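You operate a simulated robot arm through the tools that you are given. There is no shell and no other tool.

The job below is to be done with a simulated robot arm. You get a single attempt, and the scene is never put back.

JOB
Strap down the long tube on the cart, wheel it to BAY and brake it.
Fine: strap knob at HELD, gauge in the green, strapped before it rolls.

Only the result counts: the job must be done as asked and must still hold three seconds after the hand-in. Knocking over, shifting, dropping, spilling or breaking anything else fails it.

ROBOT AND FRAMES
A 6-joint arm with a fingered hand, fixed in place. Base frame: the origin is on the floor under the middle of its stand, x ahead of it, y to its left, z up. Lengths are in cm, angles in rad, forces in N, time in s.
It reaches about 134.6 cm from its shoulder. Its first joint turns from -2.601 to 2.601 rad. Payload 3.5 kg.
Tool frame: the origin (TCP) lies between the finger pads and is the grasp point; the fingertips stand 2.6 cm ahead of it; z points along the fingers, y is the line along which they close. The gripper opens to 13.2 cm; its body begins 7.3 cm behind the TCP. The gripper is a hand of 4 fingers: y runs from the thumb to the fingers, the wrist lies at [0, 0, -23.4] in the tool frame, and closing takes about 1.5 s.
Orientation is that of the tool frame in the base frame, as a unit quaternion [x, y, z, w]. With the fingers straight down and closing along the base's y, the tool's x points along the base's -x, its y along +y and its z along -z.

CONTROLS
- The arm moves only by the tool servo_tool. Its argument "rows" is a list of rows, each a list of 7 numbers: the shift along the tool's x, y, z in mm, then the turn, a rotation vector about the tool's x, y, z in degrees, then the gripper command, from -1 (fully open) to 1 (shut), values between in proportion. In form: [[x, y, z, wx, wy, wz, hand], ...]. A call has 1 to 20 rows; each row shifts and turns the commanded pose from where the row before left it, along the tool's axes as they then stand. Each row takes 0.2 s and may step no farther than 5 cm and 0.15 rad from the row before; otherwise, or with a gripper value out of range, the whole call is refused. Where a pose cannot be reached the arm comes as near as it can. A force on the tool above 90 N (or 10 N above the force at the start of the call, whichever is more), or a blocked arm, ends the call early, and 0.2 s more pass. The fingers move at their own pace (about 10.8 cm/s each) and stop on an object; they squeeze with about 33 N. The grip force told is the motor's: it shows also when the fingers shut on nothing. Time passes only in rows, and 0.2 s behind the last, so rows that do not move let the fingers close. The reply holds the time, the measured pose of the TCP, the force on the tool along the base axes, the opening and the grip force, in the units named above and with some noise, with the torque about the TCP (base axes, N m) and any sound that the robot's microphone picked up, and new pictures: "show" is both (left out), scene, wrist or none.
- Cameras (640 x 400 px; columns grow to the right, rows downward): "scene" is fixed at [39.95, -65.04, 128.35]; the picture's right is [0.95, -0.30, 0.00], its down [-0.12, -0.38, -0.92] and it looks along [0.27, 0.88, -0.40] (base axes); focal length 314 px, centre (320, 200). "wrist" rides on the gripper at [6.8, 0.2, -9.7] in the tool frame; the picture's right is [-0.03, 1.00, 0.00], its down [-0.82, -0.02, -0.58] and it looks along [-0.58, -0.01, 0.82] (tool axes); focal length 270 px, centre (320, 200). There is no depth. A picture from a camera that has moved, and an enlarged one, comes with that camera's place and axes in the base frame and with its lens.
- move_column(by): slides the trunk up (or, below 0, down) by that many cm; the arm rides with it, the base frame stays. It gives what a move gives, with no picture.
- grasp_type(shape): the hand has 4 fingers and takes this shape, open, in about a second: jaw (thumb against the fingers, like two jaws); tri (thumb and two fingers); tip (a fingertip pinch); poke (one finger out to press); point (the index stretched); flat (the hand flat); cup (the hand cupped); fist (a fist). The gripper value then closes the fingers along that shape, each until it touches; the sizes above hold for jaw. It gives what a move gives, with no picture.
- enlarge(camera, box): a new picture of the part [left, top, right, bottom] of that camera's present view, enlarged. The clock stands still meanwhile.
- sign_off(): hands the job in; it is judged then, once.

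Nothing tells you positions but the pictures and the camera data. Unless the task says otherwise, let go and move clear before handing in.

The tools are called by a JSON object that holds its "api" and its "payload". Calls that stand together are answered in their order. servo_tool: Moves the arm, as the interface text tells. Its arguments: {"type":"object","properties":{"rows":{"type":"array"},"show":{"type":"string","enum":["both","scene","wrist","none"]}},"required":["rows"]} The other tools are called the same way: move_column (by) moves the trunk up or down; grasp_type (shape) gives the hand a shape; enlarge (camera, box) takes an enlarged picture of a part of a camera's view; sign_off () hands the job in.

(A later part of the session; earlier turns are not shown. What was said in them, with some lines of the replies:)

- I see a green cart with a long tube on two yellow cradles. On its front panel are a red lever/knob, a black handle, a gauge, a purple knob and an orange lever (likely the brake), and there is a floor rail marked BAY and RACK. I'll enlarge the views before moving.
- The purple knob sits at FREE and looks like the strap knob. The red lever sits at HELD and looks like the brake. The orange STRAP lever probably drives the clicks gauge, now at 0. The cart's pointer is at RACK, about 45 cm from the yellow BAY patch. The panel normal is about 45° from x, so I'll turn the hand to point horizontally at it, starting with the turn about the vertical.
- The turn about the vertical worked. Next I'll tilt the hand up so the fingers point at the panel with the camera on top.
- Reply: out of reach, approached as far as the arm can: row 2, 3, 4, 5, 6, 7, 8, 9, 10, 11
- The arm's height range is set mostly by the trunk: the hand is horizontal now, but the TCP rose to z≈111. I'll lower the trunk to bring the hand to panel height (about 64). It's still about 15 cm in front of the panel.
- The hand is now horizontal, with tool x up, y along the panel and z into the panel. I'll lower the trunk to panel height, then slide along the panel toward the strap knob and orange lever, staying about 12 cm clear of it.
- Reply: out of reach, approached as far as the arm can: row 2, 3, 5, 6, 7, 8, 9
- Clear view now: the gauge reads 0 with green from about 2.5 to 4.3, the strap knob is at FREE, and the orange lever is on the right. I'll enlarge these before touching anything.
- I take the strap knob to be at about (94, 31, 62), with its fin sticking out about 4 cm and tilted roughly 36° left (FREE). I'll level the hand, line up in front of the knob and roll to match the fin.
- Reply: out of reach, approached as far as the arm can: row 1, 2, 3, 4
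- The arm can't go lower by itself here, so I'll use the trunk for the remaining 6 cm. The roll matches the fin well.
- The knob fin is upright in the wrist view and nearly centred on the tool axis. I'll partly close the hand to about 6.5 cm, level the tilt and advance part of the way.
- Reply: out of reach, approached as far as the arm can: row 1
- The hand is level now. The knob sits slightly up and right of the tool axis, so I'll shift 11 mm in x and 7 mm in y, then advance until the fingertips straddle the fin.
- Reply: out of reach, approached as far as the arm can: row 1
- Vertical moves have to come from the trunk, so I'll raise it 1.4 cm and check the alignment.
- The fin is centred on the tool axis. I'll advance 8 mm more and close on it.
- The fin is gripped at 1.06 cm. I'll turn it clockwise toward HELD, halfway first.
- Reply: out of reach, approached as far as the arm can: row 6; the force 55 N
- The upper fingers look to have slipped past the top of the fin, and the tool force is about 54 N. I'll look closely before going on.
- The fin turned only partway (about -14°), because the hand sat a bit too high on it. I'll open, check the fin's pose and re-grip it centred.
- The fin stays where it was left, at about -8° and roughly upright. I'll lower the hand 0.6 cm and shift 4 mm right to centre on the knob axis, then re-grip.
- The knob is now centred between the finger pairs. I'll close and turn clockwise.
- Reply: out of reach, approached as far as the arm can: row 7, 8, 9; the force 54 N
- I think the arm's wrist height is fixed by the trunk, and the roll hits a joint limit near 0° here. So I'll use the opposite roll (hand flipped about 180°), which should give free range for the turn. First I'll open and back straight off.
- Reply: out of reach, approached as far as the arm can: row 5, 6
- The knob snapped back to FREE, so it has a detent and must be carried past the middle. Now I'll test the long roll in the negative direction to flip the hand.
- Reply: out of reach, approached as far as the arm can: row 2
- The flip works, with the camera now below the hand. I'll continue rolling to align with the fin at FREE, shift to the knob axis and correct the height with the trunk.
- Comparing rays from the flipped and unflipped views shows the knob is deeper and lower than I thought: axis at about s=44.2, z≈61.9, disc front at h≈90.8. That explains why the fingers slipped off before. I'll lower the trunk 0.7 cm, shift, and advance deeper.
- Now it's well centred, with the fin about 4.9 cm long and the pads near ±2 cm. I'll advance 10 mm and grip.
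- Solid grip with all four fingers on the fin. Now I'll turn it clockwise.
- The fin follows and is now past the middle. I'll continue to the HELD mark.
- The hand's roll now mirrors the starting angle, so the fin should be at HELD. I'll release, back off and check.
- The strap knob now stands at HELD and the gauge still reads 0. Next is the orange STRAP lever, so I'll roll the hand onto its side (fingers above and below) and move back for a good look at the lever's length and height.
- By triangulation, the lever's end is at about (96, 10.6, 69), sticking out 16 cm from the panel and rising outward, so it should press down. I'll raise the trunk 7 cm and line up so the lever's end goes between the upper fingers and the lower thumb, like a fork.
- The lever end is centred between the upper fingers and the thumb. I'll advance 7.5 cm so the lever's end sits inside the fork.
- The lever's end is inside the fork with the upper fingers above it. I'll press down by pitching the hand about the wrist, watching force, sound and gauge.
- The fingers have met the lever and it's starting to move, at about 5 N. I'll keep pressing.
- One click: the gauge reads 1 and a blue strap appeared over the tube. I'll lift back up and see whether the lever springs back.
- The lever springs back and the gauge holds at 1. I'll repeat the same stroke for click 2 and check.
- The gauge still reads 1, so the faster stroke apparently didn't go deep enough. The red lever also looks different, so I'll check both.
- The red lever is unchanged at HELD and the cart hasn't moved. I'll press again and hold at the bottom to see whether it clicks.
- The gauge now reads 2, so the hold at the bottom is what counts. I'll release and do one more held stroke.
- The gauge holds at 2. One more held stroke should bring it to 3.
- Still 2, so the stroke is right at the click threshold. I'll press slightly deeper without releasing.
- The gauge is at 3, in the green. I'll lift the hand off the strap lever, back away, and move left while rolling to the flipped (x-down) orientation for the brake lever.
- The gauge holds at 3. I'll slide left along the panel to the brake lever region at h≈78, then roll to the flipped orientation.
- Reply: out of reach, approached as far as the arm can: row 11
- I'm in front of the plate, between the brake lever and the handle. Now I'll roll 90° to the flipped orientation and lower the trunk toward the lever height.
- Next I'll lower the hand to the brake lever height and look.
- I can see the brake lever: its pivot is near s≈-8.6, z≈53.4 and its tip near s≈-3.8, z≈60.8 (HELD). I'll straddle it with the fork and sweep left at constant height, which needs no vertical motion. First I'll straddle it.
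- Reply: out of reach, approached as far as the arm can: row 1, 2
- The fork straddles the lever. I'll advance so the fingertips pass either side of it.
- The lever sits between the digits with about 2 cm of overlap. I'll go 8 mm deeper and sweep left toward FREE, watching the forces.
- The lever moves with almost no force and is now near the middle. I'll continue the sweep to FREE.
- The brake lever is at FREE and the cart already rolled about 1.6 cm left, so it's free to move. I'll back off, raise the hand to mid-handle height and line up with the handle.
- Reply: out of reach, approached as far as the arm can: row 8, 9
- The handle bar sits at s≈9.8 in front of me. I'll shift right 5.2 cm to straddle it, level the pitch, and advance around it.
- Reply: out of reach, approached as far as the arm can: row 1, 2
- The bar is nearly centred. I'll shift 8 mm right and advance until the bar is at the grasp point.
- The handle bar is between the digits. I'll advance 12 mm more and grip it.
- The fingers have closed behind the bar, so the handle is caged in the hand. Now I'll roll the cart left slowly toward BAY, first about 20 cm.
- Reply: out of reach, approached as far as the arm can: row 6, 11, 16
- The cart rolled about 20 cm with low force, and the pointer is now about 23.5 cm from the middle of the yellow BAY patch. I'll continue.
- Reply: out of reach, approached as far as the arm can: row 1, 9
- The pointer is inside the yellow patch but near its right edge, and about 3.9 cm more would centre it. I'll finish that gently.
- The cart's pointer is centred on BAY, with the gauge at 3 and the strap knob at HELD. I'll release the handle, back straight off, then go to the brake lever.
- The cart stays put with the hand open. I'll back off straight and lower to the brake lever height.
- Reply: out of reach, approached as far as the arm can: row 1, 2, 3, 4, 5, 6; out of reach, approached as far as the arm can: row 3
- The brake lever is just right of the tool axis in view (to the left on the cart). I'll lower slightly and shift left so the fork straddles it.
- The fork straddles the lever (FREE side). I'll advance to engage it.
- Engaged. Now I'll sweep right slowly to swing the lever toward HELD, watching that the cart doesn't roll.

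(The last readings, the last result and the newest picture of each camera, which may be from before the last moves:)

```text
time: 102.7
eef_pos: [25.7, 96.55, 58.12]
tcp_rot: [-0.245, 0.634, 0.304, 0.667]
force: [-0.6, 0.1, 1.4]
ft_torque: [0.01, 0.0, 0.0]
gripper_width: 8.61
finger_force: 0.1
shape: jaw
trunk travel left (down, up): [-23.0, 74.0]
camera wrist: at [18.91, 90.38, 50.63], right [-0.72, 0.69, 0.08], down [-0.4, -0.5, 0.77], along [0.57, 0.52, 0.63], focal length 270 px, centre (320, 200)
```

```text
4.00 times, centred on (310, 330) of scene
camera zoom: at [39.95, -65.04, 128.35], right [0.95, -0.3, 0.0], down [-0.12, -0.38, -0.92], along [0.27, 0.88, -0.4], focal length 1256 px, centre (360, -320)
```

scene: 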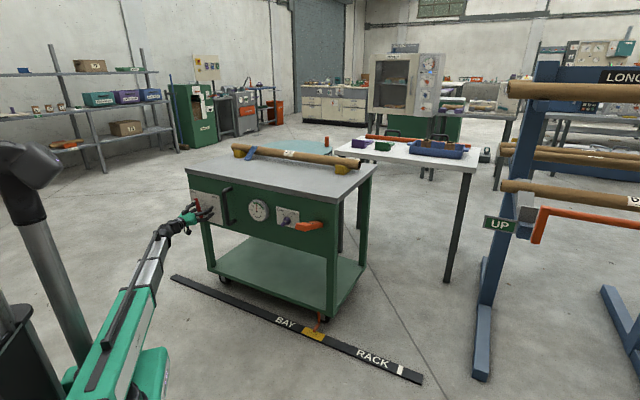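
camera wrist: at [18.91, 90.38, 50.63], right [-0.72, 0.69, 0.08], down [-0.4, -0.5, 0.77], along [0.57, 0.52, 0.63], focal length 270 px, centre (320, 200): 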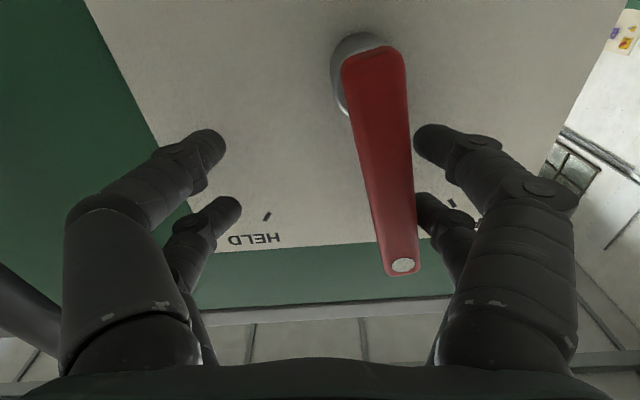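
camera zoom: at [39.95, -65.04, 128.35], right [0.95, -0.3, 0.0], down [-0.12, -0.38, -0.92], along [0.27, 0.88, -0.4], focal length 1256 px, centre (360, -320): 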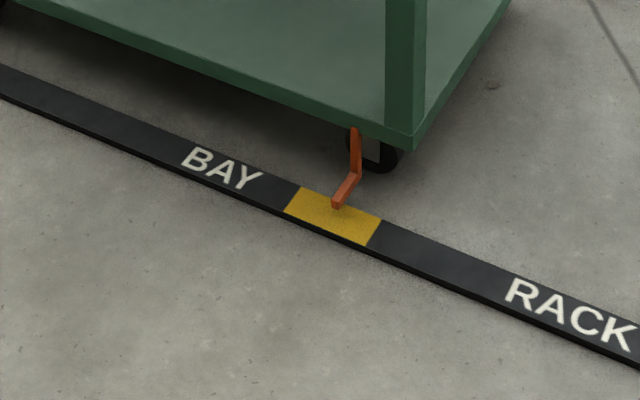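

The lever is near the middle and the cart hasn't moved. I'll continue the sweep to HELD.

{"api": "servo_tool", "payload": {"rows": [[0, -10, 0, 0, 0, 0, -0.3], [0, -10, 0, 0, 0, 0, -0.3], [0, -10, 0, 0, 0, 0, -0.3], [0, -8, 0, 0, 0, 0, -0.3], [0, 0, 0, 0, 0, 0, -0.3]]}}

{"api": "enlarge", "payload": {"camera": "scene", "box": [150, 160, 290, 260]}}

{"api": "enlarge", "payload": {"camera": "scene", "box": [230, 280, 390, 380]}}

```text
time: 103.9
eef_pos: [28.46, 94.04, 58.09]
tcp_rot: [-0.248, 0.635, 0.304, 0.665]
force: [-2.1, 3.2, 2.3]
ft_torque: [0.19, 0.12, 0.01]
gripper_width: 8.7
finger_force: 0.1
shape: jaw
trunk travel left (down, up): [-23.0, 74.0]
camera wrist: at [21.63, 87.75, 50.61], right [-0.72, 0.69, 0.08], down [-0.39, -0.5, 0.77], along [0.57, 0.52, 0.63], focal length 270 px, centre (320, 200)
```

scene: 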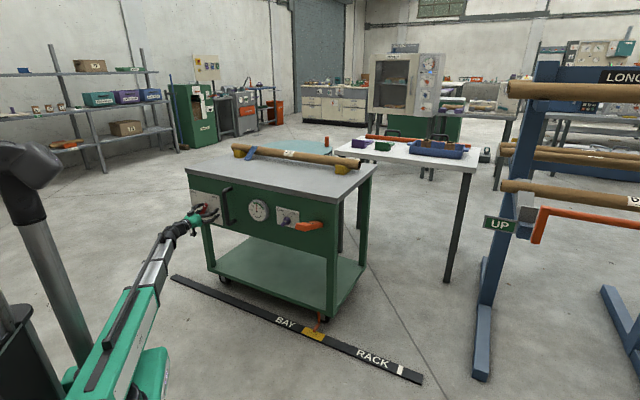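
wrist: 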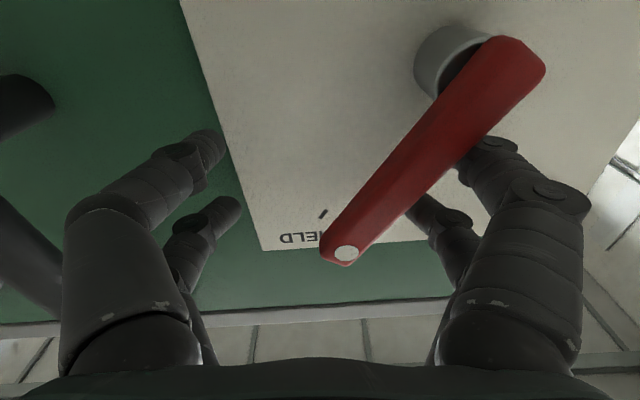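

```text
4.00 times, centred on (220, 210) of scene
camera zoom: at [39.95, -65.04, 128.35], right [0.95, -0.3, 0.0], down [-0.12, -0.38, -0.92], along [0.27, 0.88, -0.4], focal length 1256 px, centre (720, 160)
```

zoom: 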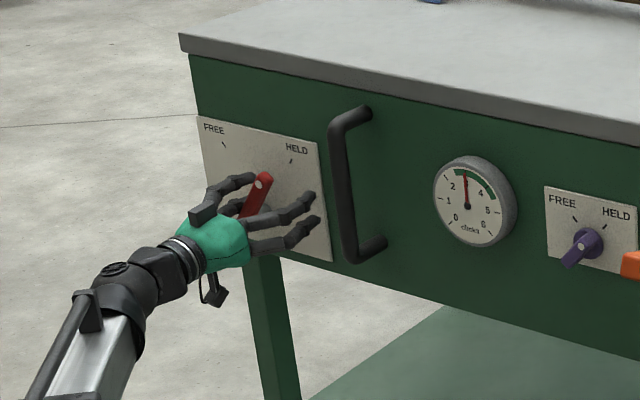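

```text
4.00 times, centred on (310, 330) of scene
camera zoom: at [39.95, -65.04, 128.35], right [0.95, -0.3, 0.0], down [-0.12, -0.38, -0.92], along [0.27, 0.88, -0.4], focal length 1256 px, centre (360, -320)
```

zoom: 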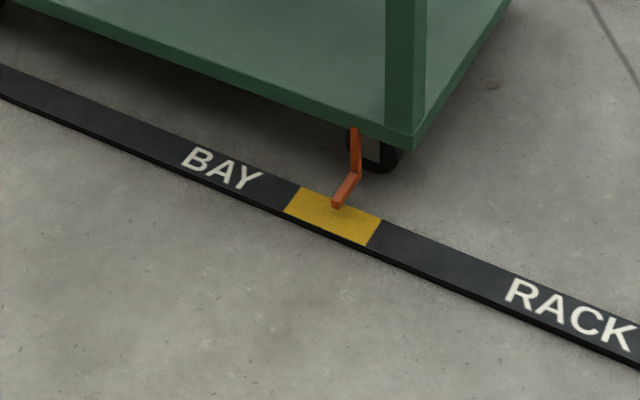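

The lever is at or near HELD, with slight resistance and no cart movement. I'll nudge another 6 mm, then move off it slightly and back away.

{"api": "servo_tool", "payload": {"rows": [[0, -6, 0, 0, 0, 0, -0.3], [0, 0, 0, 0, 0, 0, -0.3], [0, 10, 0, 0, 0, 0, -0.3], [0, 5, -20, 0, 0, 0, -0.3], [0, 0, -25, 0, 0, 0, -0.3], [0, 0, -25, 0, 0, 0, -0.3], [0, 0, -15, 0, 0, 0, -0.3], [0, 0, 0, 0, 0, 0, -0.3]]}}

{"api": "enlarge", "payload": {"camera": "scene", "box": [150, 160, 290, 260]}}

{"api": "enlarge", "payload": {"camera": "wrist", "box": [200, 0, 520, 200]}}

```text
time: 105.7
eef_pos: [21.92, 88.5, 58.16]
tcp_rot: [-0.246, 0.635, 0.303, 0.667]
force: [-0.2, 0.2, 0.0]
ft_torque: [0.0, -0.01, -0.04]
gripper_width: 8.58
finger_force: 0.0
shape: jaw
out of reach, approached as far as the arm can: row 5, 7
trunk travel left (down, up): [-23.0, 74.0]
camera wrist: at [15.05, 82.27, 50.61], right [-0.72, 0.69, 0.08], down [-0.4, -0.5, 0.77], along [0.57, 0.52, 0.63], focal length 270 px, centre (320, 200)
```

scene: 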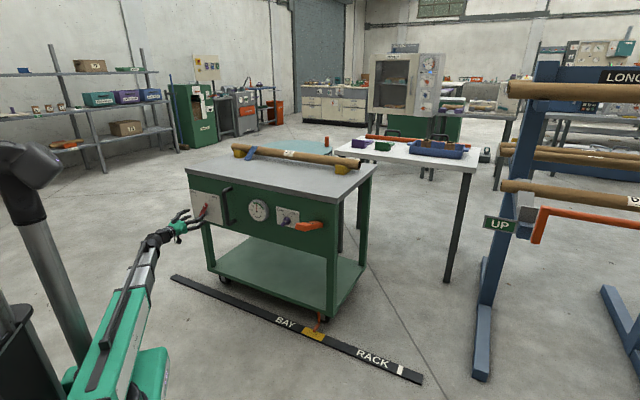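
wrist: 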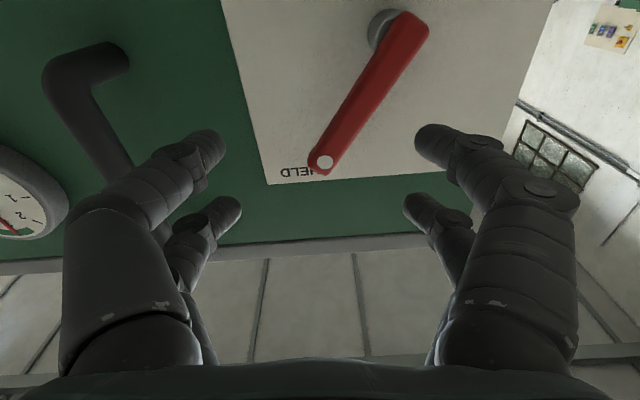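

```text
4.00 times, centred on (220, 210) of scene
camera zoom: at [39.95, -65.04, 128.35], right [0.95, -0.3, 0.0], down [-0.12, -0.38, -0.92], along [0.27, 0.88, -0.4], focal length 1256 px, centre (720, 160)
```

zoom: 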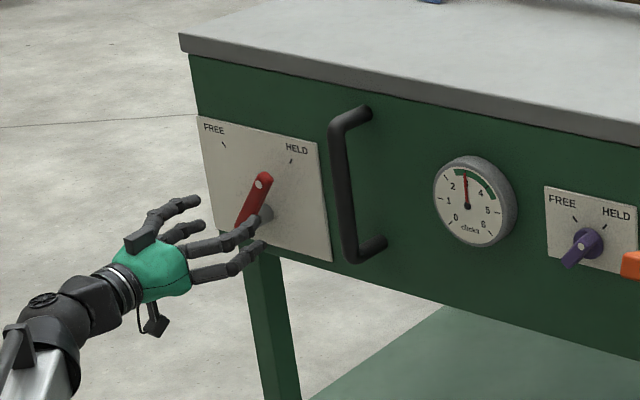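

```text
2.00 times, centred on (360, 100) of wrist
camera zoom: at [15.05, 82.27, 50.61], right [-0.72, 0.69, 0.08], down [-0.4, -0.5, 0.77], along [0.57, 0.52, 0.63], focal length 541 px, centre (240, 400)
```

zoom: 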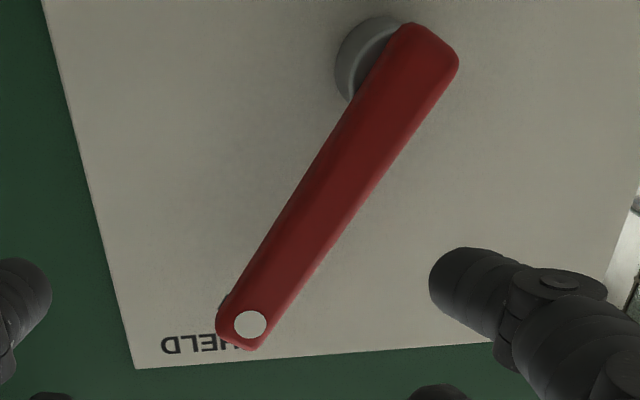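

The brake lever now measures about 33° to the right, the same as its original HELD angle. I'll move the hand further away and check everything once more.

{"api": "servo_tool", "payload": {"rows": [[0, 20, -25, 0, 0, 0, -0.3], [0, 20, -25, 0, 0, 0, -0.3], [0, 30, -25, 0, 0, 0, -0.3], [0, 40, -20, 0, 0, 0, -0.3], [0, 40, 0, 0, 0, 0, -0.3], [0, 0, 0, 0, 0, 0, -0.3]]}}

{"api": "enlarge", "payload": {"camera": "scene", "box": [170, 165, 270, 235]}}

{"api": "enlarge", "payload": {"camera": "scene", "box": [220, 185, 340, 260]}}

{"api": "enlarge", "payload": {"camera": "scene", "box": [170, 130, 390, 390]}}

```text
time: 107.1
eef_pos: [4.74, 92.28, 58.42]
tcp_rot: [-0.239, 0.632, 0.312, 0.668]
force: [-0.1, -0.5, 0.3]
ft_torque: [-0.01, 0.01, -0.01]
gripper_width: 8.6
finger_force: 0.0
shape: jaw
out of reach, approached as far as the arm can: row 3
trunk travel left (down, up): [-23.0, 74.0]
camera wrist: at [-2.07, 86.19, 50.82], right [-0.72, 0.69, 0.1], down [-0.39, -0.52, 0.76], along [0.57, 0.51, 0.64], focal length 270 px, centre (320, 200)
```

scene: 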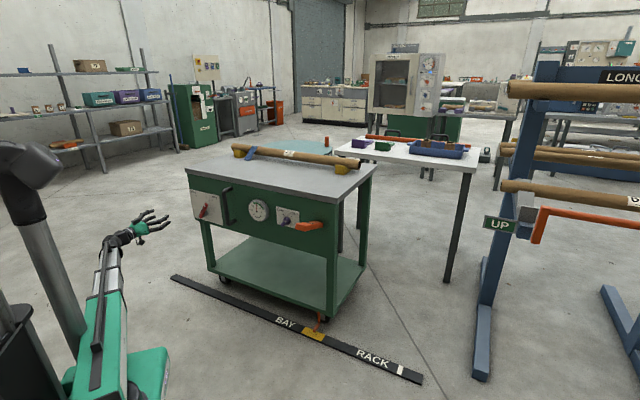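
wrist: 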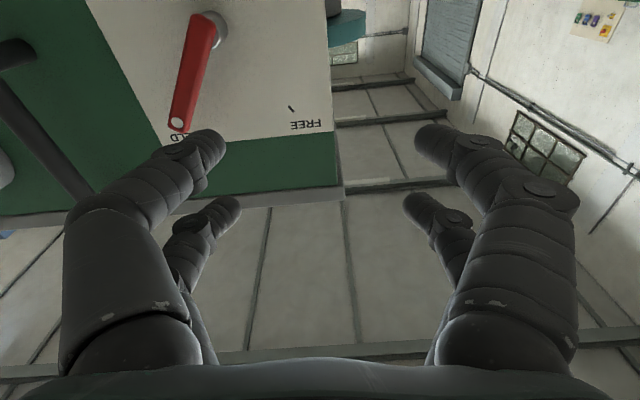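

```text
5.71 times, centred on (220, 200) of scene
camera zoom: at [39.95, -65.04, 128.35], right [0.95, -0.3, 0.0], down [-0.12, -0.38, -0.92], along [0.27, 0.88, -0.4], focal length 1794 px, centre (891, 200)
```

zoom: 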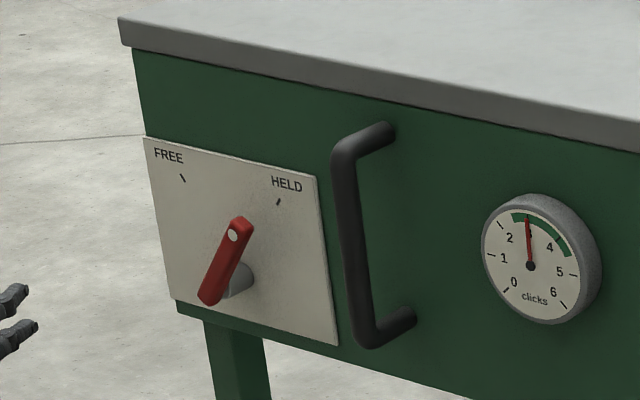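

```text
5.33 times, centred on (280, 222) of scene
camera zoom: at [39.95, -65.04, 128.35], right [0.95, -0.3, 0.0], down [-0.12, -0.38, -0.92], along [0.27, 0.88, -0.4], focal length 1674 px, centre (533, 80)
```

zoom: 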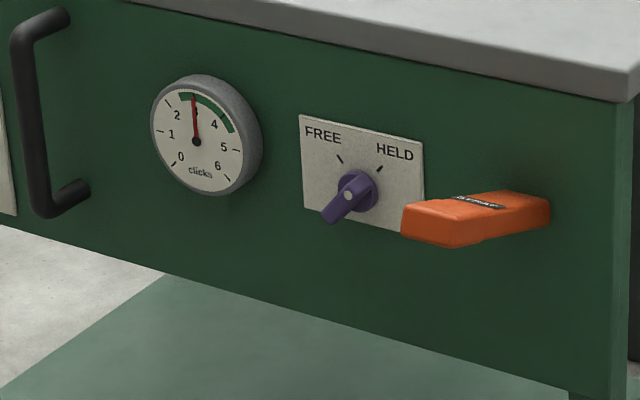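

```text
1.54 times, centred on (280, 260) of scene
camera zoom: at [39.95, -65.04, 128.35], right [0.95, -0.3, 0.0], down [-0.12, -0.38, -0.92], along [0.27, 0.88, -0.4], focal length 483 px, centre (382, 108)
```

zoom: 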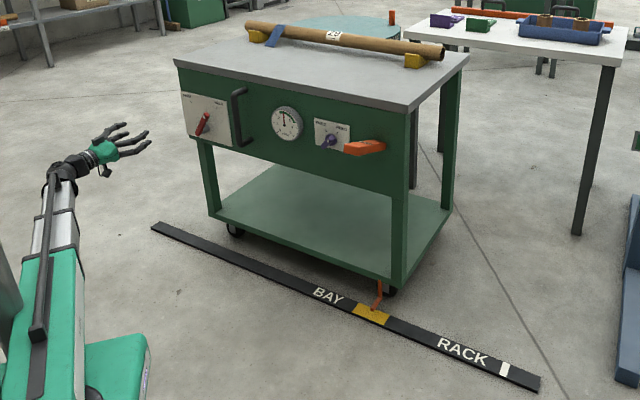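

Everything reads as asked: the tube is strapped, the gauge is at 3 in the green, the strap knob is at HELD, and the cart pointer is centred on BAY. The brake lever is back at its HELD angle and the hand is open and well clear, so I'm handing in.

{"api": "sign_off", "payload": {}}

```text
The job is handed in.
```

The tube is strapped to the cart, the cart is at BAY and the brake is on. I've handed the job in, but no verdict has come back yet.

- **Strap:** the strap knob is at HELD and the gauge reads 3 clicks, inside the green. Both were set before the cart rolled.
- **Position:** I rolled the cart about 45 cm by its handle, and its pointer sits in the middle of the yellow BAY patch.
- **Brake:** the red lever is back at the same angle it had at HELD. I judged this from the pictures and did not test it by pushing the cart.

The knob took three tries to turn. The first two grips slipped and it sprang back to FREE. The hand is open and well clear of the cart, and I saw nothing else knocked over or moved.
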